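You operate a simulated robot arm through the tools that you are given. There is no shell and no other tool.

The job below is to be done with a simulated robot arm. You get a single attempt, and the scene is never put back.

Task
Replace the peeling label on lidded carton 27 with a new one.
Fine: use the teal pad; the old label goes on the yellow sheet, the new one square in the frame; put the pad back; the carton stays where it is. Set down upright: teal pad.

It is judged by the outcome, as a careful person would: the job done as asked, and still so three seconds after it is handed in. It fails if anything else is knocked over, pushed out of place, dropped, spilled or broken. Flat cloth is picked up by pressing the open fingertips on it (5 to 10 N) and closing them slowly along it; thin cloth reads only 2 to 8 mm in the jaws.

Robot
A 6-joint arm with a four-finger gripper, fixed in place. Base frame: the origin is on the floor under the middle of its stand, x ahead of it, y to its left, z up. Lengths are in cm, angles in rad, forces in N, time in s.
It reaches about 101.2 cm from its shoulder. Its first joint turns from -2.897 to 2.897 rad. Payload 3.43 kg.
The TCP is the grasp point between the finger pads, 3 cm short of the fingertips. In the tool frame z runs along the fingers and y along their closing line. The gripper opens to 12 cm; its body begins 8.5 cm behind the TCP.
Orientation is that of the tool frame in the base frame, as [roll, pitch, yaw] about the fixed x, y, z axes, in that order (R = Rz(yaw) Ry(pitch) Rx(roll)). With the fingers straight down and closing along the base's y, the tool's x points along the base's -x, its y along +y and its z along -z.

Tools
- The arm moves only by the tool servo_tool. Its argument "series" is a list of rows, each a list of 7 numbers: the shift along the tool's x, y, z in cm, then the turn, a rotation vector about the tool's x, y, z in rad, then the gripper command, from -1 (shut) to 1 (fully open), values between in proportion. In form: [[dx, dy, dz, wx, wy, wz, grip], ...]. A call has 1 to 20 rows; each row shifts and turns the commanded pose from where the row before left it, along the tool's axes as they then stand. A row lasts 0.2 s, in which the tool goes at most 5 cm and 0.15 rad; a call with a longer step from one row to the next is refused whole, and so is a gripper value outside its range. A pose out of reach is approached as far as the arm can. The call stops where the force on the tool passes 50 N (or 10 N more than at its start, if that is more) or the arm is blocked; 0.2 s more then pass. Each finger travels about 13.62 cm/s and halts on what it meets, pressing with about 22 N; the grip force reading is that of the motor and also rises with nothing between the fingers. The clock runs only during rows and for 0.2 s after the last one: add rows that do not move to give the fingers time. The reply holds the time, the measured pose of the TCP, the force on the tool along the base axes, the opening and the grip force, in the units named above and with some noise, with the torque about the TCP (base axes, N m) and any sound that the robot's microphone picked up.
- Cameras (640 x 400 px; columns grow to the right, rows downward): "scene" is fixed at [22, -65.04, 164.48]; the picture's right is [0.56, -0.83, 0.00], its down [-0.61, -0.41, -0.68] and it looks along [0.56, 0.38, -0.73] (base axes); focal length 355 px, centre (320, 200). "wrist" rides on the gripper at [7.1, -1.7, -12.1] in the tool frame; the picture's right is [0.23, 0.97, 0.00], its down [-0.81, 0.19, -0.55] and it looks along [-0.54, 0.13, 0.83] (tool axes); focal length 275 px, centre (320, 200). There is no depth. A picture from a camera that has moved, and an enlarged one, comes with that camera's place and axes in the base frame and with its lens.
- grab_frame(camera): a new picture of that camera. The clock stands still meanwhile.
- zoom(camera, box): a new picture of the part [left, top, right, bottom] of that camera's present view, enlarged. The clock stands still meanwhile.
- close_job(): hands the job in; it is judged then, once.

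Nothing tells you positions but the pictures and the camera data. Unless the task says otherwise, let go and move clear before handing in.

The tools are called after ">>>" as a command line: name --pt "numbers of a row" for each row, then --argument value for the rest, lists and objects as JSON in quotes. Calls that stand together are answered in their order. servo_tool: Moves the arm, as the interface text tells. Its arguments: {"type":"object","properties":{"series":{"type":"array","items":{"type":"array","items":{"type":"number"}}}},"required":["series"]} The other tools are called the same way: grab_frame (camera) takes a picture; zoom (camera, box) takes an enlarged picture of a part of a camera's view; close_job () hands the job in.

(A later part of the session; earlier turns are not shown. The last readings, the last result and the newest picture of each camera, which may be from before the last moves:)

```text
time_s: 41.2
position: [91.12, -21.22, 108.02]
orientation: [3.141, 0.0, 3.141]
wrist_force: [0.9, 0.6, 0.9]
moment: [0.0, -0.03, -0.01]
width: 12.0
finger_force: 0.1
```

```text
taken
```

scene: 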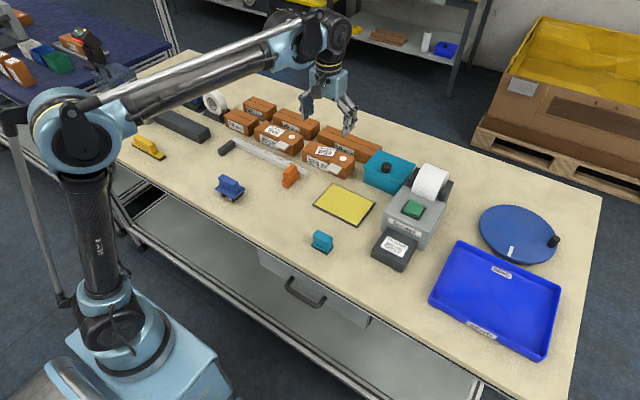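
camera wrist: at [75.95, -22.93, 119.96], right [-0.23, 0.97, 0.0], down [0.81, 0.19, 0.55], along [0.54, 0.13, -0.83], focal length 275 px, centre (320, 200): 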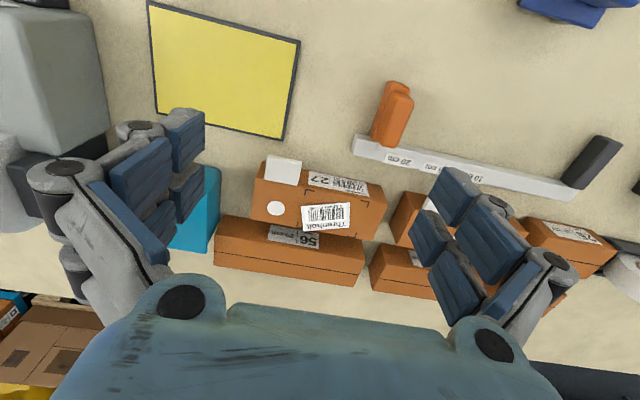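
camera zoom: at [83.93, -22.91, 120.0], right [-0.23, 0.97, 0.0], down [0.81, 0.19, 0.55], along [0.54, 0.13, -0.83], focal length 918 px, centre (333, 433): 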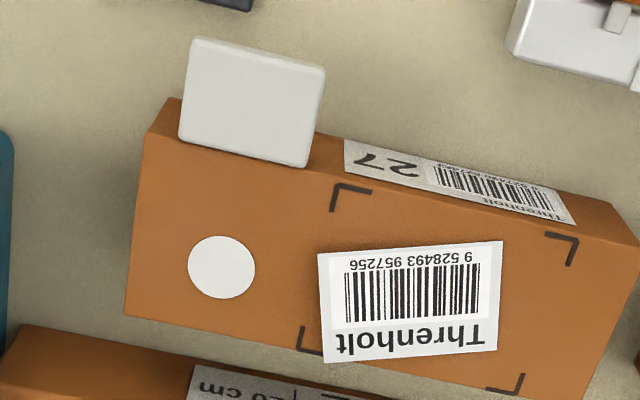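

The frame is square to the base axes: x 92.9–99.0, y -20.55 to -12.57, centred near (95.98, -16.55), at a top height of about 92.0. The old label is centred near (96.2, -17.2), turned about 0.27 rad, and its low-y end is lifted about 0.8 cm. Next I'll go above the teal pad and turn the wrist by 90°, so the fingers close across the thin handle.

>>> servo_tool --pt "1 -0.6 0 0 0 0 0" --pt "2 -1.2 0 0 0 0 0" --pt "2 -1.2 0 0 0 0 0" --pt "2 -1.2 0 0 0 0 0" --pt "2 -1.2 0 0 0 0 0" --pt "2 -1.2 0 0 0 0 0" --pt "2 -1.2 0 0 0 0 0" --pt "2 -1.2 0 0 0 0 0" --pt "2 -1.2 0 0 0 0 0" --pt "2 -1.2 0.5 0 0 0 0" --pt "2 -1.2 1 0 0 0 0" --pt "2 -1.1 1 0 0 0 0" --pt "0 0 0.5 0 0 0 0" --pt "0 0 0 0 0 0 0" --pt "0 0 0 0 0 0 0"

>>> servo_tool --pt "0 0 0 0 0 0.0654 0" --pt "0 0 0 0 0 0.1309 0" --pt "0 0 0 0 0 0.1309 0" --pt "0 0 0 0 0 0.1309 0" --pt "0 0 0 0 0 0.1309 0" --pt "0 0 0 0 0 0.1309 0" --pt "0 0 0 0 0 0.1309 0" --pt "0 0 0 0 0 0.1309 0" --pt "0 0 0 0 0 0.1309 0" --pt "0 0 0 0 0 0.1309 0" --pt "0 0 0 0 0 0.1309 0" --pt "0 0 0 0 0 0.1309 0" --pt "0 0 0 0 0 0.0655 0" --pt "0 0 0 0 0 0 0" --pt "0 0 0 0 0 0 0"

>>> grab_frame --camera "wrist"

>>> grab_frame --camera "scene"

```text
time_s: 44.4
position: [68.12, -34.86, 104.88]
orientation: [3.142, 0.0, 3.141]
wrist_force: [0.3, 0.5, 0.0]
moment: [0.01, 0.0, 0.02]
width: 5.97
finger_force: 0.1
```

```text
time_s: 47.6
position: [68.26, -34.92, 104.96]
orientation: [-3.141, -0.002, 1.571]
wrist_force: [-0.3, 0.8, 0.7]
moment: [0.0, 0.0, 0.0]
width: 6.02
finger_force: 0.0
```

```text
taken
camera wrist: at [66.43, -27.75, 117.01], right [0.97, 0.23, 0.0], down [0.19, -0.81, 0.55], along [0.13, -0.54, -0.83], focal length 275 px, centre (320, 200)
```

wrist: 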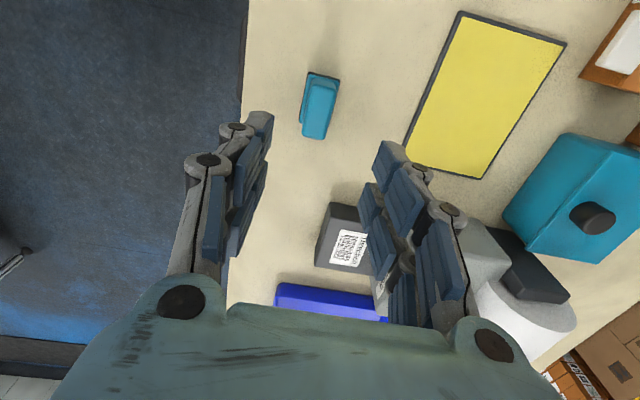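

```text
taken
```

scene: 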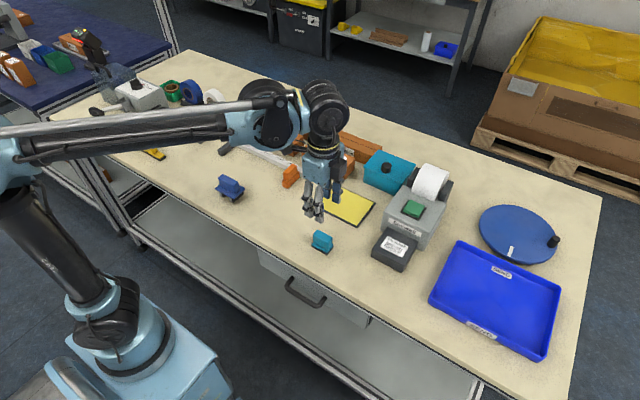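

The wrist turned cleanly to yaw π/2. I'll zoom on the pad from this side to refine its position and yaw.

>>> zoom --camera "wrist" --box '[280, 55, 360, 155]'

```text
4.00 times, centred on (320, 105) of wrist
camera zoom: at [66.43, -27.75, 117.01], right [0.97, 0.23, 0.0], down [0.19, -0.81, 0.55], along [0.13, -0.54, -0.83], focal length 1101 px, centre (320, 580)
```

zoom: 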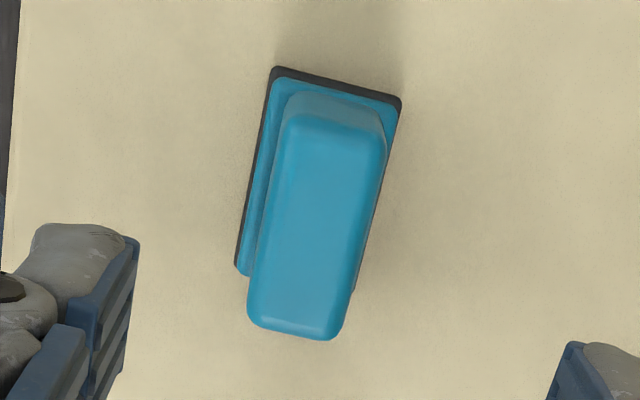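

The pad's centre is refined to (68.04, -34.97), with yaw about 0.01. I'll centre over it, descend with the fingers at 6 cm and keep the fingertips just above the flange.

>>> servo_tool --pt "-0.05 -0.2 0.8 0 0 0 0" --pt "0 0 1.5 0 0 0 0" --pt "0 0 1.5 0 0 0 0" --pt "0 0 1.5 0 0 0 0" --pt "0 0 1.5 0 0 0 0" --pt "0 0 1.5 0 0 0 0" --pt "0 0 1.5 0 0 0 0" --pt "0 0 1.0 0 0 0 0" --pt "0 0 0 0 0 0 0" --pt "0 0 0 0 0 0 0"

>>> grab_frame --camera "wrist"

>>> zoom --camera "scene" --box '[282, 180, 372, 270]'

```text
time_s: 49.8
position: [67.93, -35.01, 94.2]
orientation: [3.141, 0.0, 1.573]
wrist_force: [0.0, -0.9, 1.0]
moment: [0.01, 0.0, -0.01]
width: 6.02
finger_force: 0.0
```

```text
taken
camera wrist: at [66.21, -27.81, 106.19], right [0.97, 0.23, 0.0], down [0.19, -0.81, 0.55], along [0.13, -0.54, -0.83], focal length 275 px, centre (320, 200)
```

wrist: 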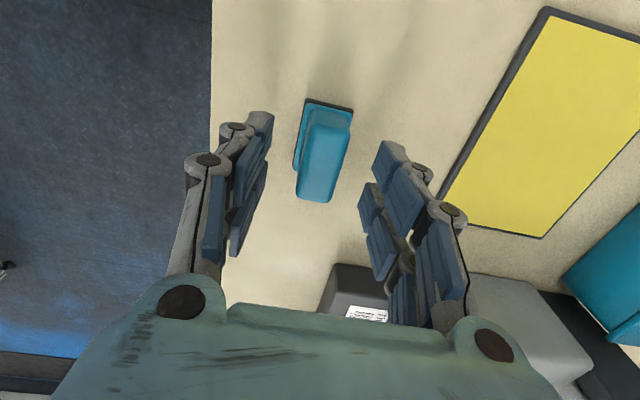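

```text
4.44 times, centred on (327, 225) of scene
camera zoom: at [22.0, -65.04, 164.48], right [0.56, -0.83, 0.0], down [-0.61, -0.41, -0.68], along [0.56, 0.38, -0.73], focal length 1579 px, centre (289, 89)
```

zoom: 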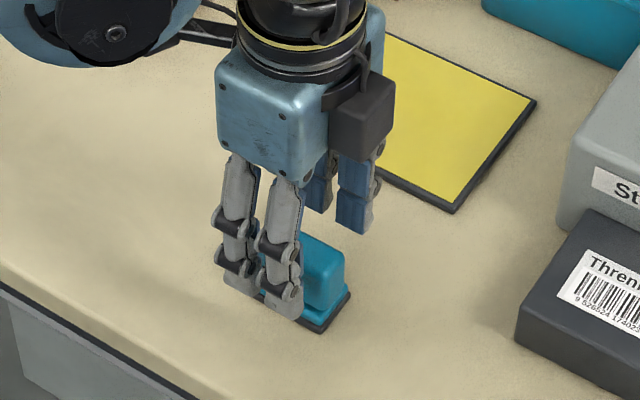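

The handle is well centred between the fingers. I'll descend the last 2.4 cm carefully.

>>> servo_tool --pt "0 0.08 0.6 0 0 0 0" --pt "0 0 0.6 0 0 0 0" --pt "0 0 0.6 0 0 0 0" --pt "0 0 0.5 0 0 0 0" --pt "0 0 0 0 0 0 0" --pt "0 0 0 0 0 0 0"

>>> zoom --camera "scene" --box '[282, 190, 362, 270]'

>>> zoom --camera "wrist" --box '[220, 90, 420, 240]'

```text
time_s: 51.2
position: [68.15, -35.02, 91.84]
orientation: [-3.142, 0.0, 1.57]
wrist_force: [-0.2, 0.4, 0.5]
moment: [0.02, 0.0, 0.02]
width: 5.99
finger_force: 0.0
```

```text
5.00 times, centred on (322, 230) of scene
camera zoom: at [22.0, -65.04, 164.48], right [0.56, -0.83, 0.0], down [-0.61, -0.41, -0.68], along [0.56, 0.38, -0.73], focal length 1776 px, centre (310, 50)
```

zoom: 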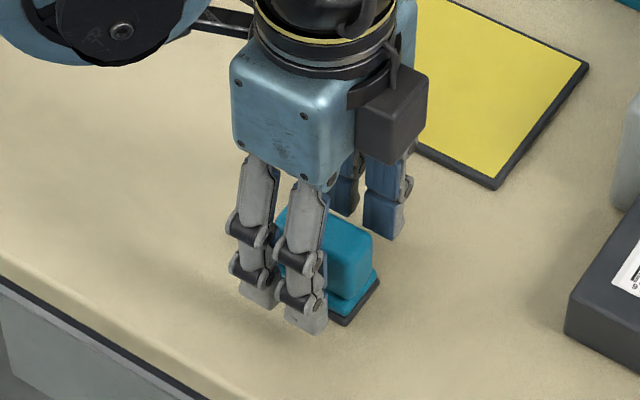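

```text
2.67 times, centred on (320, 165) of wrist
camera zoom: at [66.3, -27.81, 103.84], right [0.97, 0.23, 0.0], down [0.19, -0.81, 0.55], along [0.13, -0.54, -0.83], focal length 734 px, centre (320, 293)
```

zoom: 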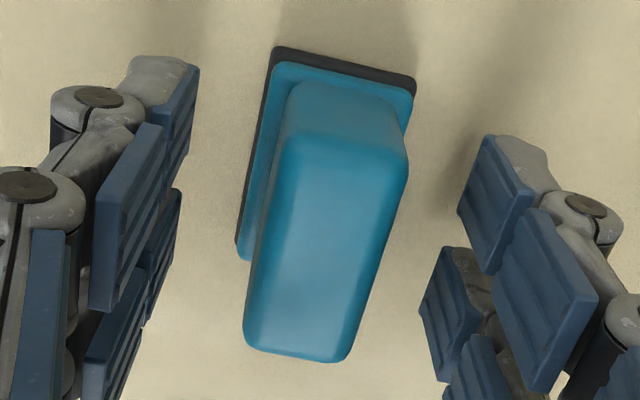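

The fingers straddle the handle. I'll close slowly.

>>> servo_tool --pt "0 0 0 0 0 0 -0.2" --pt "0 0 0 0 0 0 -0.4" --pt "0 0 0 0 0 0 -0.55" --pt "0 0 0 0 0 0 -0.63" --pt "0 0 0 0 0 0 -0.68" --pt "0 0 0 0 0 0 -0.75" --pt "0 0 0 0 0 0 -1" --pt "0 0 0 0 0 0 -1" --pt "0 0 0 0 0 0 -1" --pt "0 0 0 0 0 0 -1"

>>> zoom --camera "wrist" --box '[220, 90, 420, 240]'

>>> zoom --camera "scene" --box '[282, 190, 362, 270]'

```text
time_s: 53.4
position: [68.08, -35.03, 91.8]
orientation: [-3.14, 0.001, 1.571]
wrist_force: [-0.3, 1.0, -0.5]
moment: [-0.01, 0.02, -0.03]
width: 2.39
finger_force: 22.0
```

```text
2.67 times, centred on (320, 165) of wrist
camera zoom: at [66.29, -27.81, 103.85], right [0.97, 0.23, 0.0], down [0.19, -0.81, 0.55], along [0.13, -0.54, -0.83], focal length 734 px, centre (320, 293)
```

zoom: 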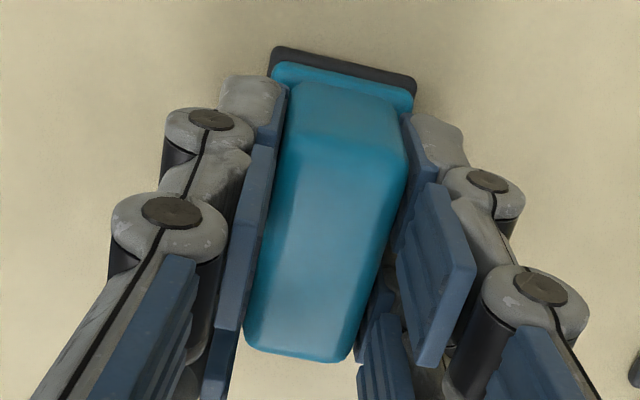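

```text
5.00 times, centred on (322, 230) of scene
camera zoom: at [22.0, -65.04, 164.48], right [0.56, -0.83, 0.0], down [-0.61, -0.41, -0.68], along [0.56, 0.38, -0.73], focal length 1776 px, centre (310, 50)
```

zoom: 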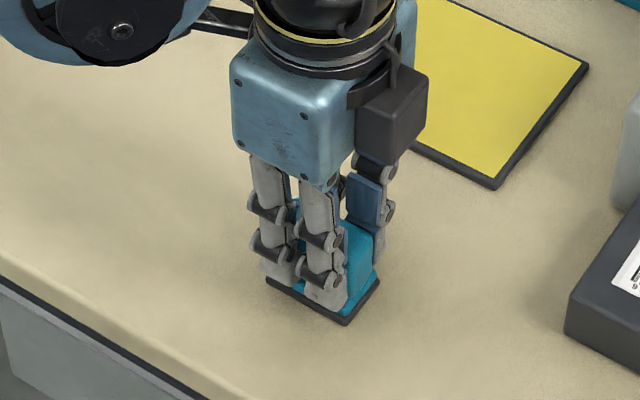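

The pad is gripped (2.39 cm, 22 N) without moving. I'll lift it straight up slowly.

>>> servo_tool --pt "0 0 -0.3 0 0 0 -1" --pt "0 0 -0.5 0 0 0 -1" --pt "0 0 -0.8 0 0 0 -1" --pt "0 0 -1.2 0 0 0 -1" --pt "0 0 -1.2 0 0 0 -1" --pt "0 0 -1 0 0 0 -1" --pt "0 0 0 0 0 0 -1" --pt "0 0 0 0 0 0 -1"

>>> zoom --camera "scene" --box '[282, 170, 372, 270]'

>>> zoom --camera "wrist" --box '[220, 90, 420, 240]'

```text
time_s: 55.2
position: [68.06, -35.08, 96.75]
orientation: [3.142, 0.001, 1.572]
wrist_force: [0.6, 0.5, -0.5]
moment: [0.01, 0.02, -0.01]
width: 2.36
finger_force: 21.8
```

```text
4.00 times, centred on (327, 220) of scene
camera zoom: at [22.0, -65.04, 164.48], right [0.56, -0.83, 0.0], down [-0.61, -0.41, -0.68], along [0.56, 0.38, -0.73], focal length 1421 px, centre (292, 120)
```

zoom: 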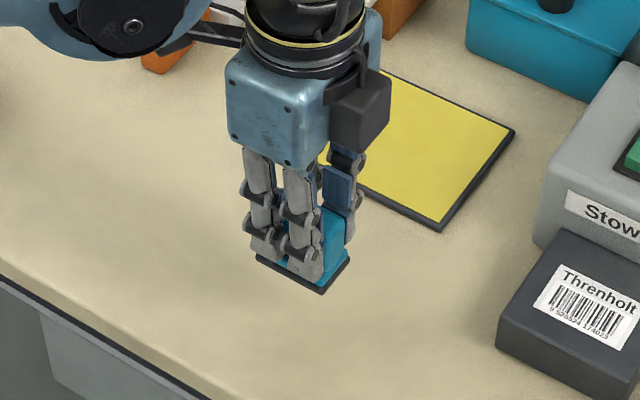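

```text
2.67 times, centred on (320, 165) of wrist
camera zoom: at [66.32, -27.82, 108.86], right [0.97, 0.23, 0.0], down [0.19, -0.81, 0.55], along [0.13, -0.54, -0.83], focal length 734 px, centre (320, 293)
```

zoom: 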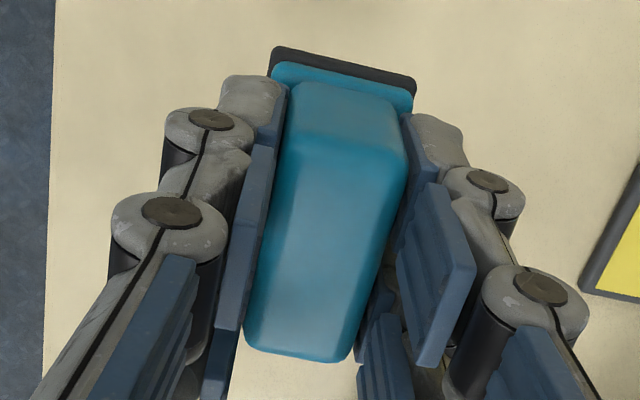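

The pad is held firmly. I'll raise it and carry it high toward the old label.

>>> servo_tool --pt "0 0 -1.5 0 0 0 -1" --pt "0 0 -2 0 0 0 -1" --pt "0 0 -2 0 0 0 -1" --pt "0.5 0.8 -2 0 0 0 -1" --pt "1.1 1.76 -2 0 0 0 -1" --pt "1.1 1.76 -1.5 0 0 0 -1" --pt "1.1 1.76 0 0 0 0 -1" --pt "1.1 1.76 0 0 0 0 -1" --pt "1.1 1.76 0 0 0 0 -1" --pt "1.1 1.76 0 0 0 0 -1" --pt "1.1 1.76 0 0 0 0 -1" --pt "1.1 1.76 0 0 0 0 -1" --pt "1.1 1.76 0 0 0 0 -1" --pt "1.1 1.76 0 0 0 0 -1" --pt "1.1 1.76 0 0 0 0 -1" --pt "1.1 1.76 0 0 0 0 -1" --pt "1.1 1.76 0 0 0 0 -1" --pt "1.0 1.5 0 0 0 0 -1" --pt "0 0 0 0 0 0 -1" --pt "0 0 0 0 0 0 -1"

>>> servo_tool --pt "0.5 0.8 0 0 0 -0.05 -1" --pt "0.7 1.0 0 0 0 -0.07 -1" --pt "0.7 1.0 0 0 0 -0.08 -1" --pt "0 0 0 0 0 -0.07 -1" --pt "0 0 0 0 0 0 -1" --pt "0 0 0 0 0 0 -1"

>>> grab_frame --camera "wrist"

>>> zoom --camera "scene" --box '[260, 80, 400, 200]'

```text
time_s: 59.4
position: [93.33, -19.3, 107.84]
orientation: [3.141, 0.0, 1.57]
wrist_force: [-1.1, 0.0, -0.2]
moment: [0.0, -0.01, 0.01]
width: 2.35
finger_force: 22.1
```

```text
time_s: 60.8
position: [95.98, -17.18, 107.9]
orientation: [-3.141, 0.001, 1.841]
wrist_force: [0.3, -0.2, -1.5]
moment: [0.01, -0.02, -0.02]
width: 2.37
finger_force: 22.4
```

```text
taken
camera wrist: at [92.27, -10.66, 119.89], right [0.88, 0.48, 0.0], down [0.4, -0.73, 0.55], along [0.27, -0.48, -0.83], focal length 275 px, centre (320, 200)
```

wrist: 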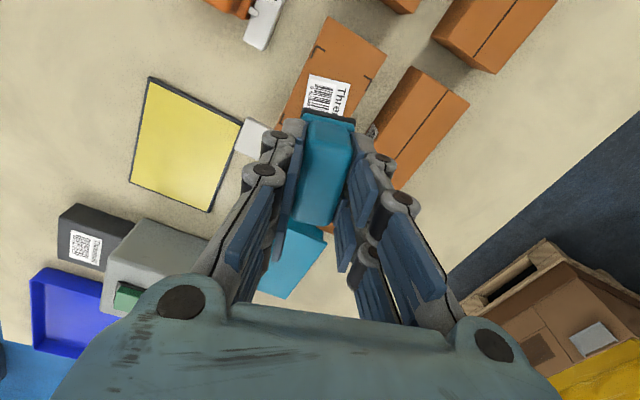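

```text
3.33 times, centred on (330, 140) of scene
camera zoom: at [22.0, -65.04, 164.48], right [0.56, -0.83, 0.0], down [-0.61, -0.41, -0.68], along [0.56, 0.38, -0.73], focal length 1184 px, centre (287, 400)
```

zoom: 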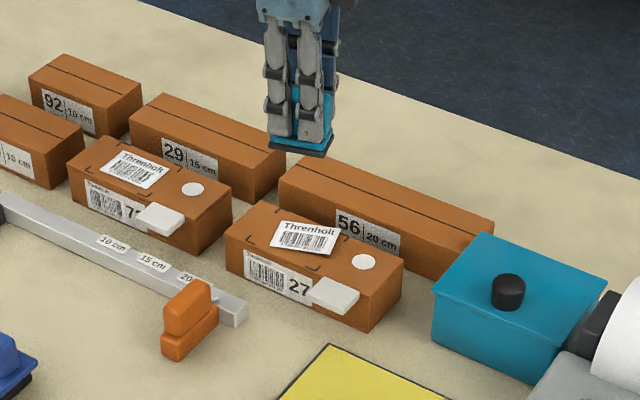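

The pad is above the carton at yaw 1.841, matching the label. I'll shift slightly onto the label's centre and descend to just above it, then check alignment.

>>> servo_tool --pt "-0.115 0.228 0.8 0 0 0 -1" --pt "0 0 1.5 0 0 0 -1" --pt "0 0 1.5 0 0 0 -1" --pt "0 0 1.5 0 0 0 -1" --pt "0 0 1.5 0 0 0 -1" --pt "0 0 1.0 0 0 0 -1" --pt "0 0 0.7 0 0 0 -1" --pt "0 0 0.4 0 0 0 -1" --pt "0 0 0 0 0 0 -1" --pt "0 0 0 0 0 0 -1"

>>> zoom --camera "wrist" --box '[220, 60, 420, 200]'

>>> zoom --camera "scene" --box '[280, 110, 380, 200]'

```text
time_s: 63.0
position: [96.12, -17.33, 98.92]
orientation: [-3.141, 0.002, 1.841]
wrist_force: [-0.1, 0.0, -0.5]
moment: [-0.01, 0.01, -0.01]
width: 2.36
finger_force: 22.0
```

```text
2.86 times, centred on (320, 130) of wrist
camera zoom: at [92.54, -10.72, 111.0], right [0.88, 0.48, 0.0], down [0.4, -0.73, 0.55], along [0.27, -0.48, -0.83], focal length 786 px, centre (320, 400)
```

zoom: 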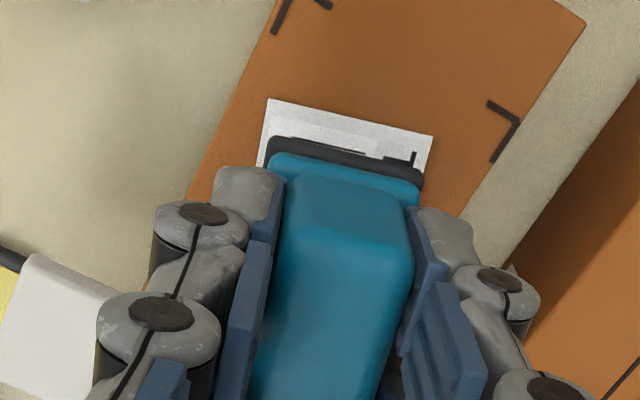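

```text
4.44 times, centred on (330, 155) of scene
camera zoom: at [22.0, -65.04, 164.48], right [0.56, -0.83, 0.0], down [-0.61, -0.41, -0.68], along [0.56, 0.38, -0.73], focal length 1579 px, centre (276, 400)
```

zoom: 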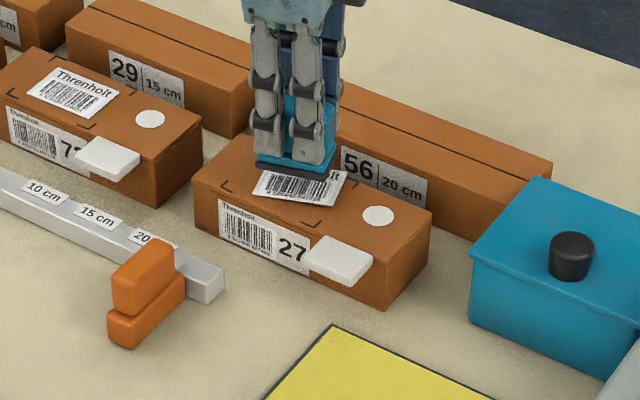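

The pad edge is parallel to the label edge and centred within about 2 mm. I'll make a tiny correction and lower the pad gently onto the label until there's light contact.

>>> servo_tool --pt "-0.2 0.1 0.3 0 0 0 -1" --pt "0 0 0.4 0 0 0 -1" --pt "0 0 0.4 0 0 0 -1" --pt "0 0 0.3 0 0 0 -1" --pt "0 0 0.2 0 0 0 -1" --pt "0 0 0.2 0 0 0 -1" --pt "0 0 0 0 0 0 -1"

>>> zoom --camera "scene" --box '[290, 120, 370, 190]'

```text
time_s: 64.6
position: [96.28, -17.32, 97.24]
orientation: [3.141, -0.001, 1.842]
wrist_force: [1.0, 0.0, -0.8]
moment: [-0.02, 0.01, 0.0]
width: 2.33
finger_force: 21.5
```

```text
5.71 times, centred on (330, 155) of scene
camera zoom: at [22.0, -65.04, 164.48], right [0.56, -0.83, 0.0], down [-0.61, -0.41, -0.68], along [0.56, 0.38, -0.73], focal length 2030 px, centre (263, 457)
```

zoom: 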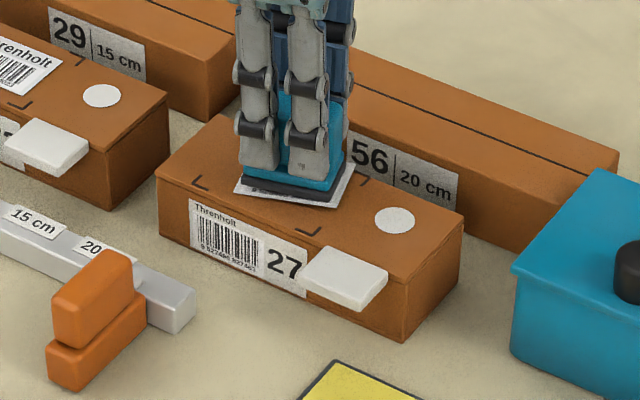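

>>> servo_tool --pt "0 0 0.15 0 0 0 -1" --pt "0 0 0.15 0 0 0 -1" --pt "0 0 0 0 0 0 -1"

>>> servo_tool --pt "0 0 0.1 0 0 0 -1" --pt "0 0 0.1 0 0 0 -1" --pt "0 0 0 0 0 0 -1"

```text
time_s: 65.4
position: [96.26, -17.41, 96.79]
orientation: [3.141, 0.002, 1.841]
wrist_force: [-0.8, 0.1, -1.6]
moment: [0.01, 0.03, -0.01]
width: 2.36
finger_force: 21.8
```

```text
time_s: 66.2
position: [96.26, -17.35, 96.7]
orientation: [3.14, -0.001, 1.841]
wrist_force: [0.9, -0.4, 7.1]
moment: [-0.11, -0.08, -0.01]
width: 2.34
finger_force: 21.7
```

Contact is made at TCP z = 96.7 with about 7 N. I'll press slightly more, hold, then lift slowly to see if the label comes with the pad.

>>> servo_tool --pt "0 0 0.05 0 0 0 -1" --pt "0 0 0 0 0 0 -1" --pt "0 0 0 0 0 0 -1" --pt "0 0 0 0 0 0 -1"

>>> servo_tool --pt "0 0 -0.1 0 0 0 -1" --pt "0 0 -0.2 0 0 0 -1" --pt "0 0 -0.2 0 0 0 -1" --pt "0 0 -0.3 0 0 0 -1" --pt "0 0 -0.3 0 0 0 -1" --pt "0 0 -0.3 0 0 0 -1" --pt "0 0 0 0 0 0 -1"

>>> zoom --camera "scene" --box '[290, 120, 370, 190]'

>>> zoom --camera "wrist" --box '[220, 60, 420, 200]'

```text
time_s: 67.2
position: [96.21, -17.33, 96.64]
orientation: [-3.142, -0.001, 1.839]
wrist_force: [0.0, -0.3, 15.2]
moment: [-0.03, -0.05, 0.0]
width: 2.32
finger_force: 21.9
```

```text
time_s: 68.8
position: [96.27, -17.27, 98.02]
orientation: [-3.141, -0.001, 1.841]
wrist_force: [0.2, 0.5, -0.3]
moment: [-0.03, -0.04, 0.01]
width: 2.37
finger_force: 21.7
```

```text
5.71 times, centred on (330, 155) of scene
camera zoom: at [22.0, -65.04, 164.48], right [0.56, -0.83, 0.0], down [-0.61, -0.41, -0.68], along [0.56, 0.38, -0.73], focal length 2030 px, centre (263, 457)
```

zoom: 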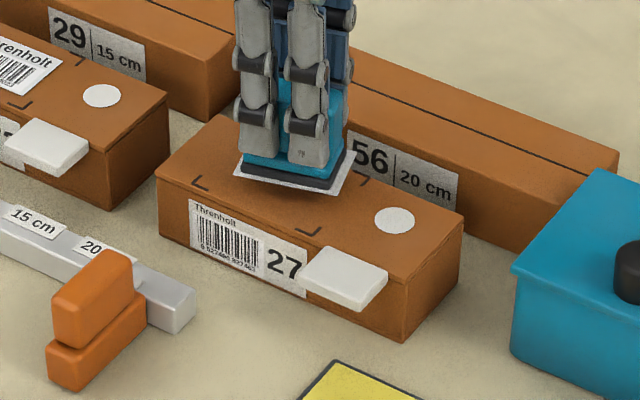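

```text
2.86 times, centred on (320, 130) of wrist
camera zoom: at [92.68, -10.87, 110.06], right [0.88, 0.48, 0.0], down [0.4, -0.73, 0.55], along [0.27, -0.48, -0.83], focal length 786 px, centre (320, 400)
```

zoom: 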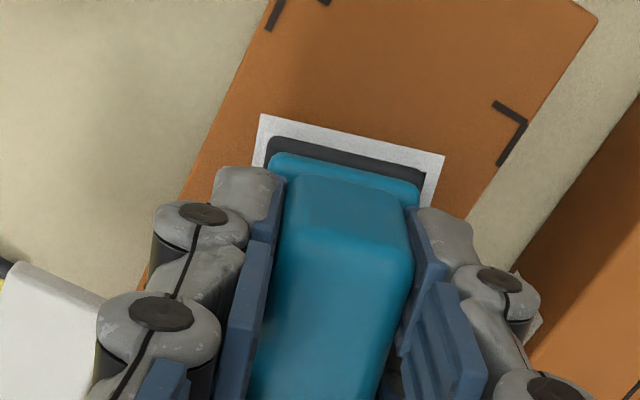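

The old label came up stuck to the pad, and the lid and carton didn't move. I'll lift further and carry it to the middle of the yellow sheet.

>>> servo_tool --pt "0 0 -0.8 0 0 0 -1" --pt "0 0 -1.2 0 0 0 -1" --pt "0 0 -1.5 0 0 0 -1" --pt "0 0 -1.5 0 0 0 -1" --pt "0 0 -1 0 0 0 -1" --pt "-0.6 -0.8 0 0 0 0 -1" --pt "-1.1 -1.6 0 0 0 0 -1" --pt "-1.1 -1.6 0 0 0 0 -1" --pt "-1.1 -1.6 0 0 0 0 -1" --pt "-1.1 -1.6 0 0 0 0 -1" --pt "-1.1 -1.6 0 0 0 0 -1" --pt "-1.1 -1.6 0 0 0 0 -1" --pt "-1.1 -1.6 0 0 0 0 -1" --pt "-1.1 -1.6 0 0 0 0 -1" --pt "-1.1 -1.6 0 0 0 0 -1" --pt "-0.2 -0.3 0 0 0 0 -1" --pt "0 0 0 0 0 0 -1"

>>> servo_tool --pt "0 0 0 0 0 0.05 -1" --pt "0 0 0 0 0 0.07 -1" --pt "0 0 0 0 0 0.08 -1" --pt "0 0 0 0 0 0.07 -1" --pt "0 0 0 0 0 0 -1" --pt "0 0 0 0 0 0 -1"

>>> grab_frame --camera "wrist"

>>> zoom --camera "scene" --box '[280, 120, 400, 240]'

```text
time_s: 72.4
position: [84.16, -31.89, 104.05]
orientation: [3.141, 0.002, 1.841]
wrist_force: [0.1, -0.7, -1.0]
moment: [0.01, 0.0, 0.0]
width: 2.33
finger_force: 21.9
```

```text
time_s: 73.8
position: [84.12, -31.85, 104.1]
orientation: [-3.141, -0.001, 1.57]
wrist_force: [-0.9, -0.2, -1.0]
moment: [0.01, 0.04, 0.02]
width: 2.36
finger_force: 22.0
```

```text
taken
camera wrist: at [82.45, -24.63, 116.06], right [0.97, 0.23, 0.0], down [0.19, -0.81, 0.55], along [0.13, -0.54, -0.83], focal length 275 px, centre (320, 200)
```

wrist: 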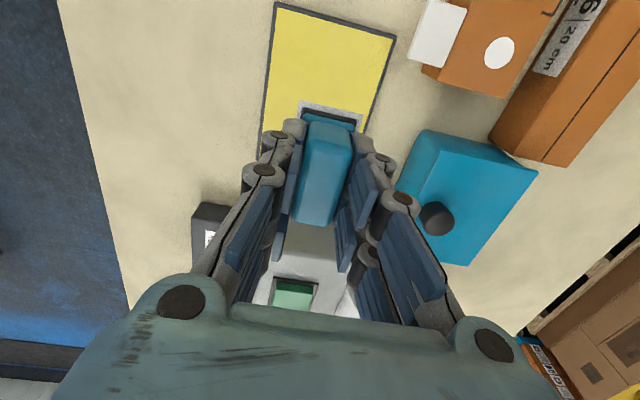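

```text
3.33 times, centred on (340, 180) of scene
camera zoom: at [22.0, -65.04, 164.48], right [0.56, -0.83, 0.0], down [-0.61, -0.41, -0.68], along [0.56, 0.38, -0.73], focal length 1184 px, centre (253, 267)
```

zoom: 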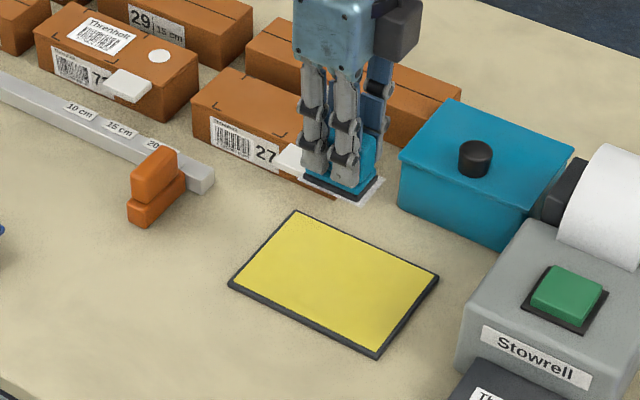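

The label is on the pad and centred over the sheet (x 78.6–89.5, y -39.5 to -24.5). I'll descend toward it.

>>> servo_tool --pt "0 0 0.8 0 0 0 -1" --pt "0 0 1.5 0 0 0 -1" --pt "0 0 1.5 0 0 0 -1" --pt "0 0 1.5 0 0 0 -1" --pt "0 0 1.5 0 0 0 -1" --pt "0 0 1.5 0 0 0 -1" --pt "0 0 1.2 0 0 0 -1" --pt "0 0 0.8 0 0 0 -1" --pt "0 0 0.5 0 0 0 -1" --pt "0 0 0 0 0 0 -1" --pt "0 0 0 0 0 0 -1"

>>> zoom --camera "scene" --box '[300, 150, 400, 240]'

```text
time_s: 76.2
position: [84.19, -31.82, 93.28]
orientation: [-3.141, 0.0, 1.572]
wrist_force: [1.0, 0.5, -0.5]
moment: [-0.01, 0.01, -0.01]
width: 2.37
finger_force: 22.1
```

```text
4.44 times, centred on (350, 195) of scene
camera zoom: at [22.0, -65.04, 164.48], right [0.56, -0.83, 0.0], down [-0.61, -0.41, -0.68], along [0.56, 0.38, -0.73], focal length 1579 px, centre (187, 222)
```

zoom: 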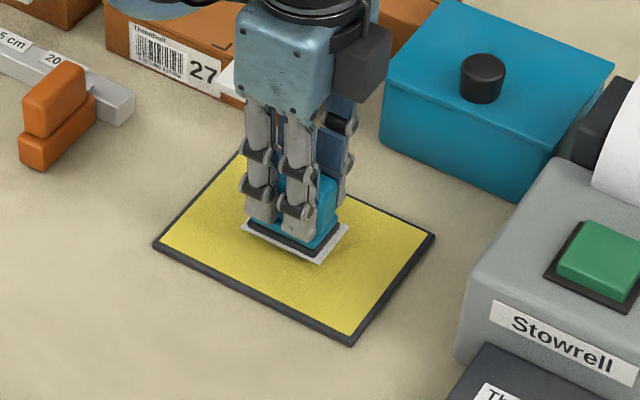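

>>> servo_tool --pt "0 0 0.3 0 0 0 -1" --pt "0 0 0.3 0 0 0 -1" --pt "0 0 0.2 0 0 0 -1" --pt "0 0 0.15 0 0 0 -1" --pt "0 0 0 0 0 0 -1"

>>> servo_tool --pt "0 0 0.12 0 0 0 -1" --pt "0 0 0.12 0 0 0 -1" --pt "0 0 0 0 0 0 -1"

```text
time_s: 77.4
position: [84.03, -31.75, 92.32]
orientation: [3.141, 0.0, 1.571]
wrist_force: [6.2, -1.2, 18.1]
moment: [-0.04, -0.16, -0.02]
width: 2.36
finger_force: 22.1
```

```text
time_s: 78.2
position: [84.08, -31.77, 92.13]
orientation: [3.141, 0.0, 1.571]
wrist_force: [3.0, 0.6, 19.0]
moment: [0.08, -0.08, -0.02]
width: 2.37
finger_force: 22.0
```

The press reached about 19 N, which is enough. I'll hold for a moment, then lift slowly.

>>> servo_tool --pt "0 0 0 0 0 0 -1" --pt "0 0 0 0 0 0 -1" --pt "0 0 -0.15 0 0 0 -1" --pt "0 0 -0.2 0 0 0 -1" --pt "0 0 -0.2 0 0 0 -1" --pt "0 0 -0.3 0 0 0 -1" --pt "0 0 -0.3 0 0 0 -1" --pt "0 0 -0.4 0 0 0 -1" --pt "0 0 -0.5 0 0 0 -1" --pt "0 0 0 0 0 0 -1"

>>> zoom --camera "scene" --box '[300, 150, 400, 240]'

>>> zoom --camera "wrist" --box '[220, 60, 420, 200]'

```text
time_s: 80.4
position: [84.21, -31.81, 94.19]
orientation: [3.14, 0.0, 1.57]
wrist_force: [-0.8, 0.0, -1.4]
moment: [0.01, -0.02, -0.03]
width: 2.34
finger_force: 22.2
```

```text
4.44 times, centred on (350, 195) of scene
camera zoom: at [22.0, -65.04, 164.48], right [0.56, -0.83, 0.0], down [-0.61, -0.41, -0.68], along [0.56, 0.38, -0.73], focal length 1579 px, centre (187, 222)
```

zoom: 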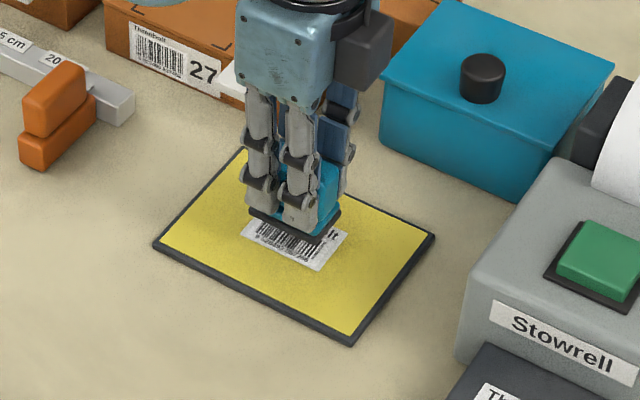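

```text
2.86 times, centred on (320, 130) of wrist
camera zoom: at [82.42, -24.63, 106.12], right [0.97, 0.23, 0.0], down [0.19, -0.81, 0.55], along [0.13, -0.54, -0.83], focal length 786 px, centre (320, 400)
```

zoom: 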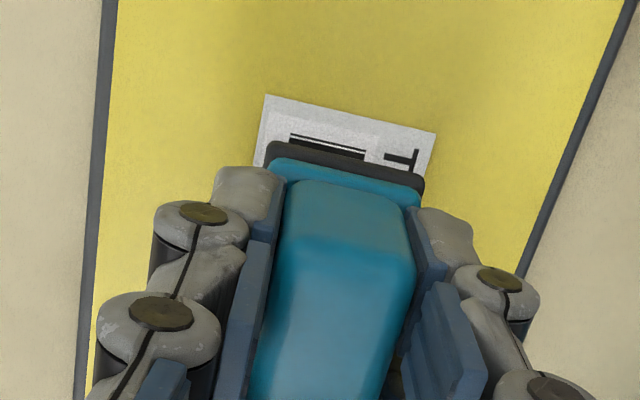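

The old label is now flat on the yellow sheet. I'll lift clear and carry the pad over to the new label on the slab.

>>> servo_tool --pt "0 0 -1 0 0 0 -1" --pt "0 0 -2 0 0 0 -1" --pt "0 0 -2 0 0 0 -1" --pt "0 0 -2 0 0 0 -1" --pt "0 0 -2 0 0 0 -1" --pt "-0.8 -0.35 -1.5 0 0 0 -1" --pt "-1.6 -0.7 0 0 0 0 -1" --pt "-1.7 -0.72 0 0 0 0 -1" --pt "-1.7 -0.72 0 0 0 0 -1" --pt "-1.7 -0.72 0 0 0 0 -1" --pt "-1.7 -0.72 0 0 0 0 -1" --pt "-1.7 -0.72 0 0 0 0 -1" --pt "-1.7 -0.72 0 0 0 0 -1" --pt "-1.7 -0.72 0 0 0 0 -1" --pt "-1.7 -0.72 0 0 0 0 -1" --pt "-1.7 -0.72 0 0 0 0 -1" --pt "-1.5 -0.6 0 0 0 0 -1" --pt "-0.33 -0.14 0 0 0 0 -1" --pt "0 0 0 0 0 0 -1" --pt "0 0 0 0 0 0 -1"

>>> grab_frame --camera "wrist"

>>> zoom --camera "scene" --box '[280, 120, 400, 240]'

>>> zoom --camera "scene" --box '[340, 160, 440, 280]'

```text
time_s: 84.6
position: [75.8, -51.37, 104.69]
orientation: [-3.14, 0.001, 1.572]
wrist_force: [0.1, 0.3, -0.3]
moment: [-0.04, -0.01, -0.02]
width: 2.36
finger_force: 21.8
```

```text
taken
camera wrist: at [74.16, -44.12, 116.64], right [0.97, 0.23, 0.0], down [0.19, -0.81, 0.55], along [0.13, -0.54, -0.83], focal length 275 px, centre (320, 200)
```

wrist: 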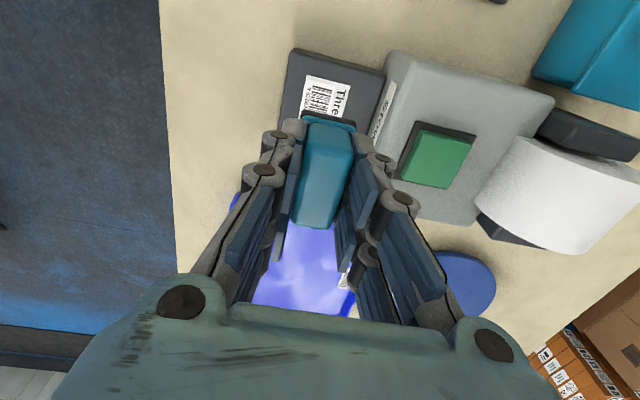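

```text
3.33 times, centred on (340, 180) of scene
camera zoom: at [22.0, -65.04, 164.48], right [0.56, -0.83, 0.0], down [-0.61, -0.41, -0.68], along [0.56, 0.38, -0.73], focal length 1184 px, centre (253, 267)
```

zoom: 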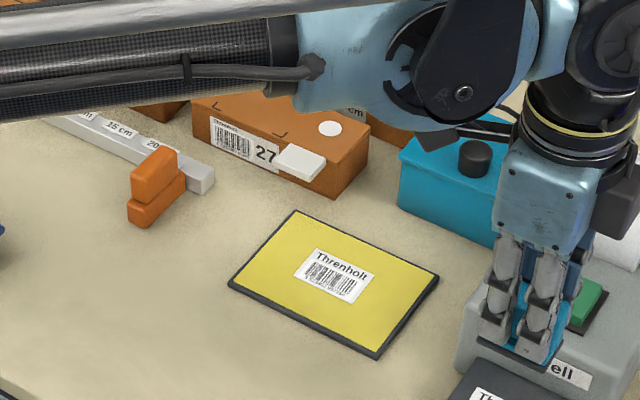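

```text
3.33 times, centred on (390, 220) of scene
camera zoom: at [22.0, -65.04, 164.48], right [0.56, -0.83, 0.0], down [-0.61, -0.41, -0.68], along [0.56, 0.38, -0.73], focal length 1184 px, centre (87, 133)
```

zoom: 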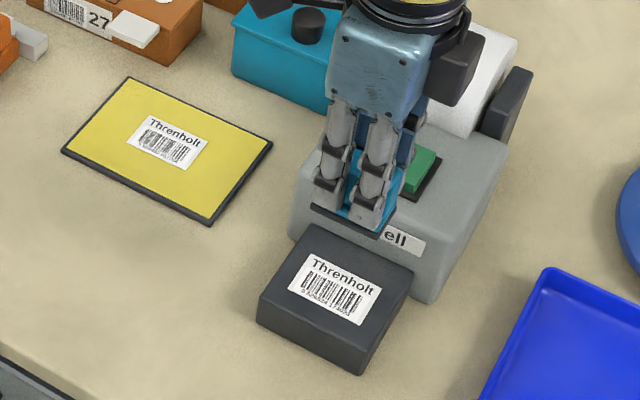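

The old label lies well within the sheet, and the new label is right below the pad. I'll check the alignment with a zoom.

>>> zoom --camera "wrist" --box '[260, 40, 420, 140]'

```text
4.00 times, centred on (340, 90) of wrist
camera zoom: at [74.16, -44.12, 116.64], right [0.97, 0.23, 0.0], down [0.19, -0.81, 0.55], along [0.13, -0.54, -0.83], focal length 1101 px, centre (240, 640)
```

zoom: 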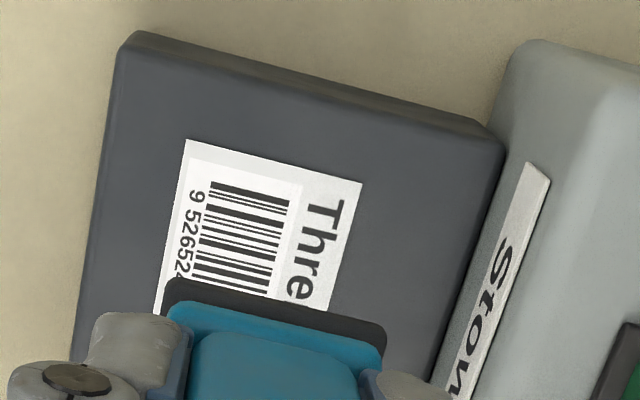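

The new label is centred at about (75.98, -51.4) and square to the base axes, and the pad is about 1–2 mm off. I'll correct that, descend to just above it, then press gently (under about 10 N).

>>> servo_tool --pt "-0.15 0.13 0.8 0 0 0 -1" --pt "0 0 1.5 0 0 0 -1" --pt "0 0 1.5 0 0 0 -1" --pt "0 0 1.5 0 0 0 -1" --pt "0 0 1.2 0 0 0 -1" --pt "0 0 0.8 0 0 0 -1" --pt "0 0 0.5 0 0 0 -1" --pt "0 0 0 0 0 0 -1" --pt "0 0 0 0 0 0 -1"

>>> zoom --camera "wrist" --box '[240, 60, 400, 160]'

>>> zoom --camera "scene" --box '[350, 180, 440, 280]'

```text
time_s: 86.6
position: [76.02, -51.42, 96.8]
orientation: [3.141, -0.001, 1.573]
wrist_force: [-0.6, 0.0, -0.4]
moment: [-0.01, 0.01, 0.02]
width: 2.35
finger_force: 22.0
```

```text
4.00 times, centred on (320, 110) of wrist
camera zoom: at [74.32, -44.31, 108.77], right [0.97, 0.23, 0.0], down [0.19, -0.81, 0.55], along [0.13, -0.54, -0.83], focal length 1101 px, centre (320, 560)
```

zoom: 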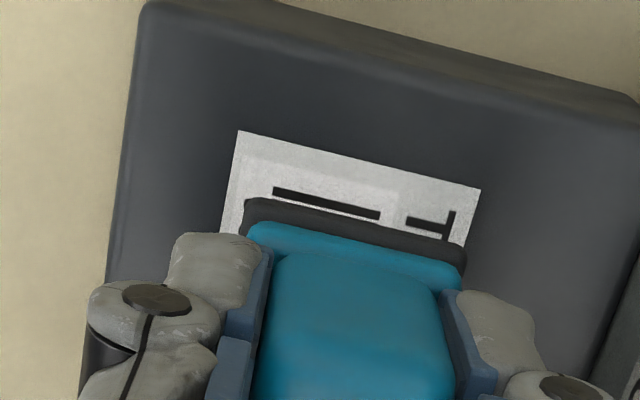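

```text
4.00 times, centred on (395, 230) of scene
camera zoom: at [22.0, -65.04, 164.48], right [0.56, -0.83, 0.0], down [-0.61, -0.41, -0.68], along [0.56, 0.38, -0.73], focal length 1421 px, centre (20, 80)
```

zoom: 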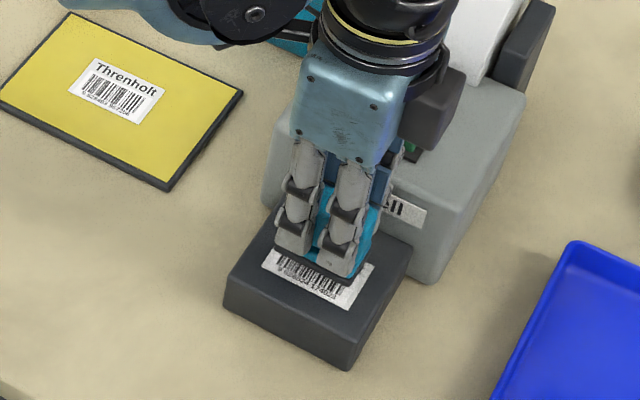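

Pad and label are centred and parallel within about 1 mm. Now down to contact in small steps.

>>> servo_tool --pt "0 0 0.4 0 0 0 -1" --pt "0 0 0.4 0 0 0 -1" --pt "0 0 0.25 0 0 0 -1" --pt "0 0 0 0 0 0 -1"

>>> servo_tool --pt "0 0 0.1 0 0 0 -1" --pt "0 0 0.1 0 0 0 -1" --pt "0 0 0 0 0 0 -1"

```text
time_s: 87.6
position: [76.06, -51.51, 95.69]
orientation: [3.139, 0.001, 1.572]
wrist_force: [-0.6, 0.0, -1.0]
moment: [-0.02, -0.02, -0.01]
width: 2.39
finger_force: 22.0
```

```text
time_s: 88.4
position: [76.03, -51.43, 95.65]
orientation: [3.141, 0.001, 1.571]
wrist_force: [0.1, 0.6, -0.1]
moment: [-0.03, -0.03, -0.02]
width: 2.37
finger_force: 21.7
```

>>> servo_tool --pt "0 0 0.1 0 0 0 -1" --pt "0 0 0.1 0 0 0 -1" --pt "0 0 0 0 0 0 -1"

>>> servo_tool --pt "0 0 0.07 0 0 0 -1" --pt "0 0 0.0 0 0 0 -1"

```text
time_s: 89.2
position: [76.09, -51.52, 95.36]
orientation: [3.141, 0.0, 1.571]
wrist_force: [-0.5, -0.5, -1.3]
moment: [0.01, 0.0, 0.0]
width: 2.35
finger_force: 21.8
```

```text
time_s: 89.8
position: [76.13, -51.55, 95.33]
orientation: [-3.141, 0.0, 1.571]
wrist_force: [1.0, 0.2, -1.0]
moment: [0.01, 0.01, -0.05]
width: 2.36
finger_force: 22.0
```

>>> servo_tool --pt "0 0 0.07 0 0 0 -1" --pt "0 0 0.0 0 0 0 -1"

>>> servo_tool --pt "0 0 0.06 0 0 0 -1" --pt "0 0 0.0 0 0 0 -1"

>>> servo_tool --pt "0 0 0.05 0 0 0 -1" --pt "0 0 0.0 0 0 0 -1"

```text
time_s: 90.4
position: [76.15, -51.49, 95.21]
orientation: [-3.141, 0.0, 1.57]
wrist_force: [-1.1, 1.2, -0.3]
moment: [0.01, -0.01, 0.0]
width: 2.38
finger_force: 22.3
```

```text
time_s: 91.0
position: [76.07, -51.38, 95.14]
orientation: [3.141, 0.002, 1.571]
wrist_force: [-1.3, -0.4, -0.5]
moment: [-0.01, 0.01, -0.01]
width: 2.35
finger_force: 21.9
```

```text
time_s: 91.6
position: [76.07, -51.53, 95.16]
orientation: [3.141, 0.001, 1.571]
wrist_force: [1.2, -0.5, 0.6]
moment: [-0.03, -0.03, -0.01]
width: 2.37
finger_force: 22.5
```

>>> servo_tool --pt "0 0 0.07 0 0 0 -1" --pt "0 0 0.0 0 0 0 -1"

>>> servo_tool --pt "0 0 0.07 0 0 0 -1" --pt "0 0 0.0 0 0 0 -1"

>>> zoom --camera "scene" --box '[370, 200, 430, 270]'

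```text
time_s: 92.2
position: [75.95, -51.41, 95.18]
orientation: [3.141, -0.001, 1.571]
wrist_force: [5.6, -2.4, 18.0]
moment: [-0.07, -0.17, 0.0]
width: 2.36
finger_force: 21.8
```

```text
time_s: 92.8
position: [75.99, -51.43, 95.09]
orientation: [3.141, 0.001, 1.571]
wrist_force: [5.1, -1.9, 18.0]
moment: [-0.02, -0.17, -0.02]
width: 2.35
finger_force: 21.9
```

```text
5.71 times, centred on (400, 235) of scene
camera zoom: at [22.0, -65.04, 164.48], right [0.56, -0.83, 0.0], down [-0.61, -0.41, -0.68], along [0.56, 0.38, -0.73], focal length 2030 px, centre (-137, 0)
```

zoom: 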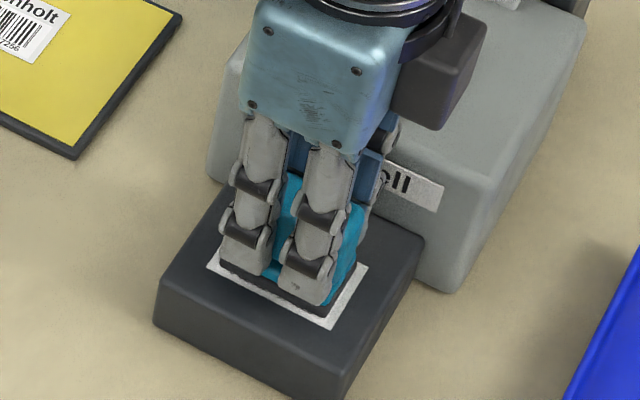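

The contact pressed to about 18 N. I'll lift slowly and check that the label is on the pad.

>>> servo_tool --pt "0 0 -0.1 0 0 0 -1" --pt "0 0 -0.2 0 0 0 -1" --pt "0 0 -0.2 0 0 0 -1" --pt "0 0 -0.3 0 0 0 -1" --pt "0 0 -0.4 0 0 0 -1" --pt "0 0 -0.5 0 0 0 -1" --pt "0 0 -0.5 0 0 0 -1" --pt "0 0 0 0 0 0 -1"

>>> zoom --camera "scene" --box '[370, 200, 430, 270]'

>>> zoom --camera "wrist" --box '[240, 60, 400, 160]'

```text
time_s: 94.6
position: [75.99, -51.45, 97.22]
orientation: [3.14, 0.001, 1.57]
wrist_force: [0.1, 0.4, -0.3]
moment: [0.01, -0.01, 0.01]
width: 2.36
finger_force: 21.6
```

```text
5.71 times, centred on (400, 235) of scene
camera zoom: at [22.0, -65.04, 164.48], right [0.56, -0.83, 0.0], down [-0.61, -0.41, -0.68], along [0.56, 0.38, -0.73], focal length 2030 px, centre (-137, 0)
```

zoom: 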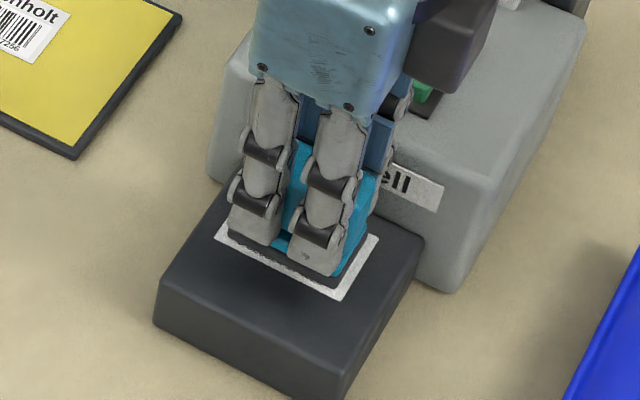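

```text
4.00 times, centred on (320, 110) of wrist
camera zoom: at [74.32, -44.28, 109.17], right [0.97, 0.23, 0.0], down [0.19, -0.81, 0.55], along [0.13, -0.54, -0.83], focal length 1101 px, centre (320, 560)
```

zoom: 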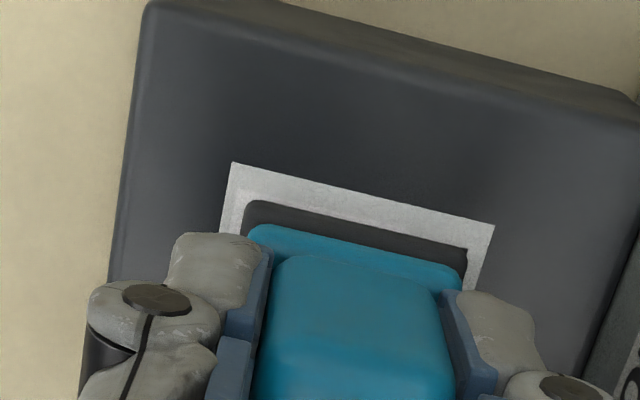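

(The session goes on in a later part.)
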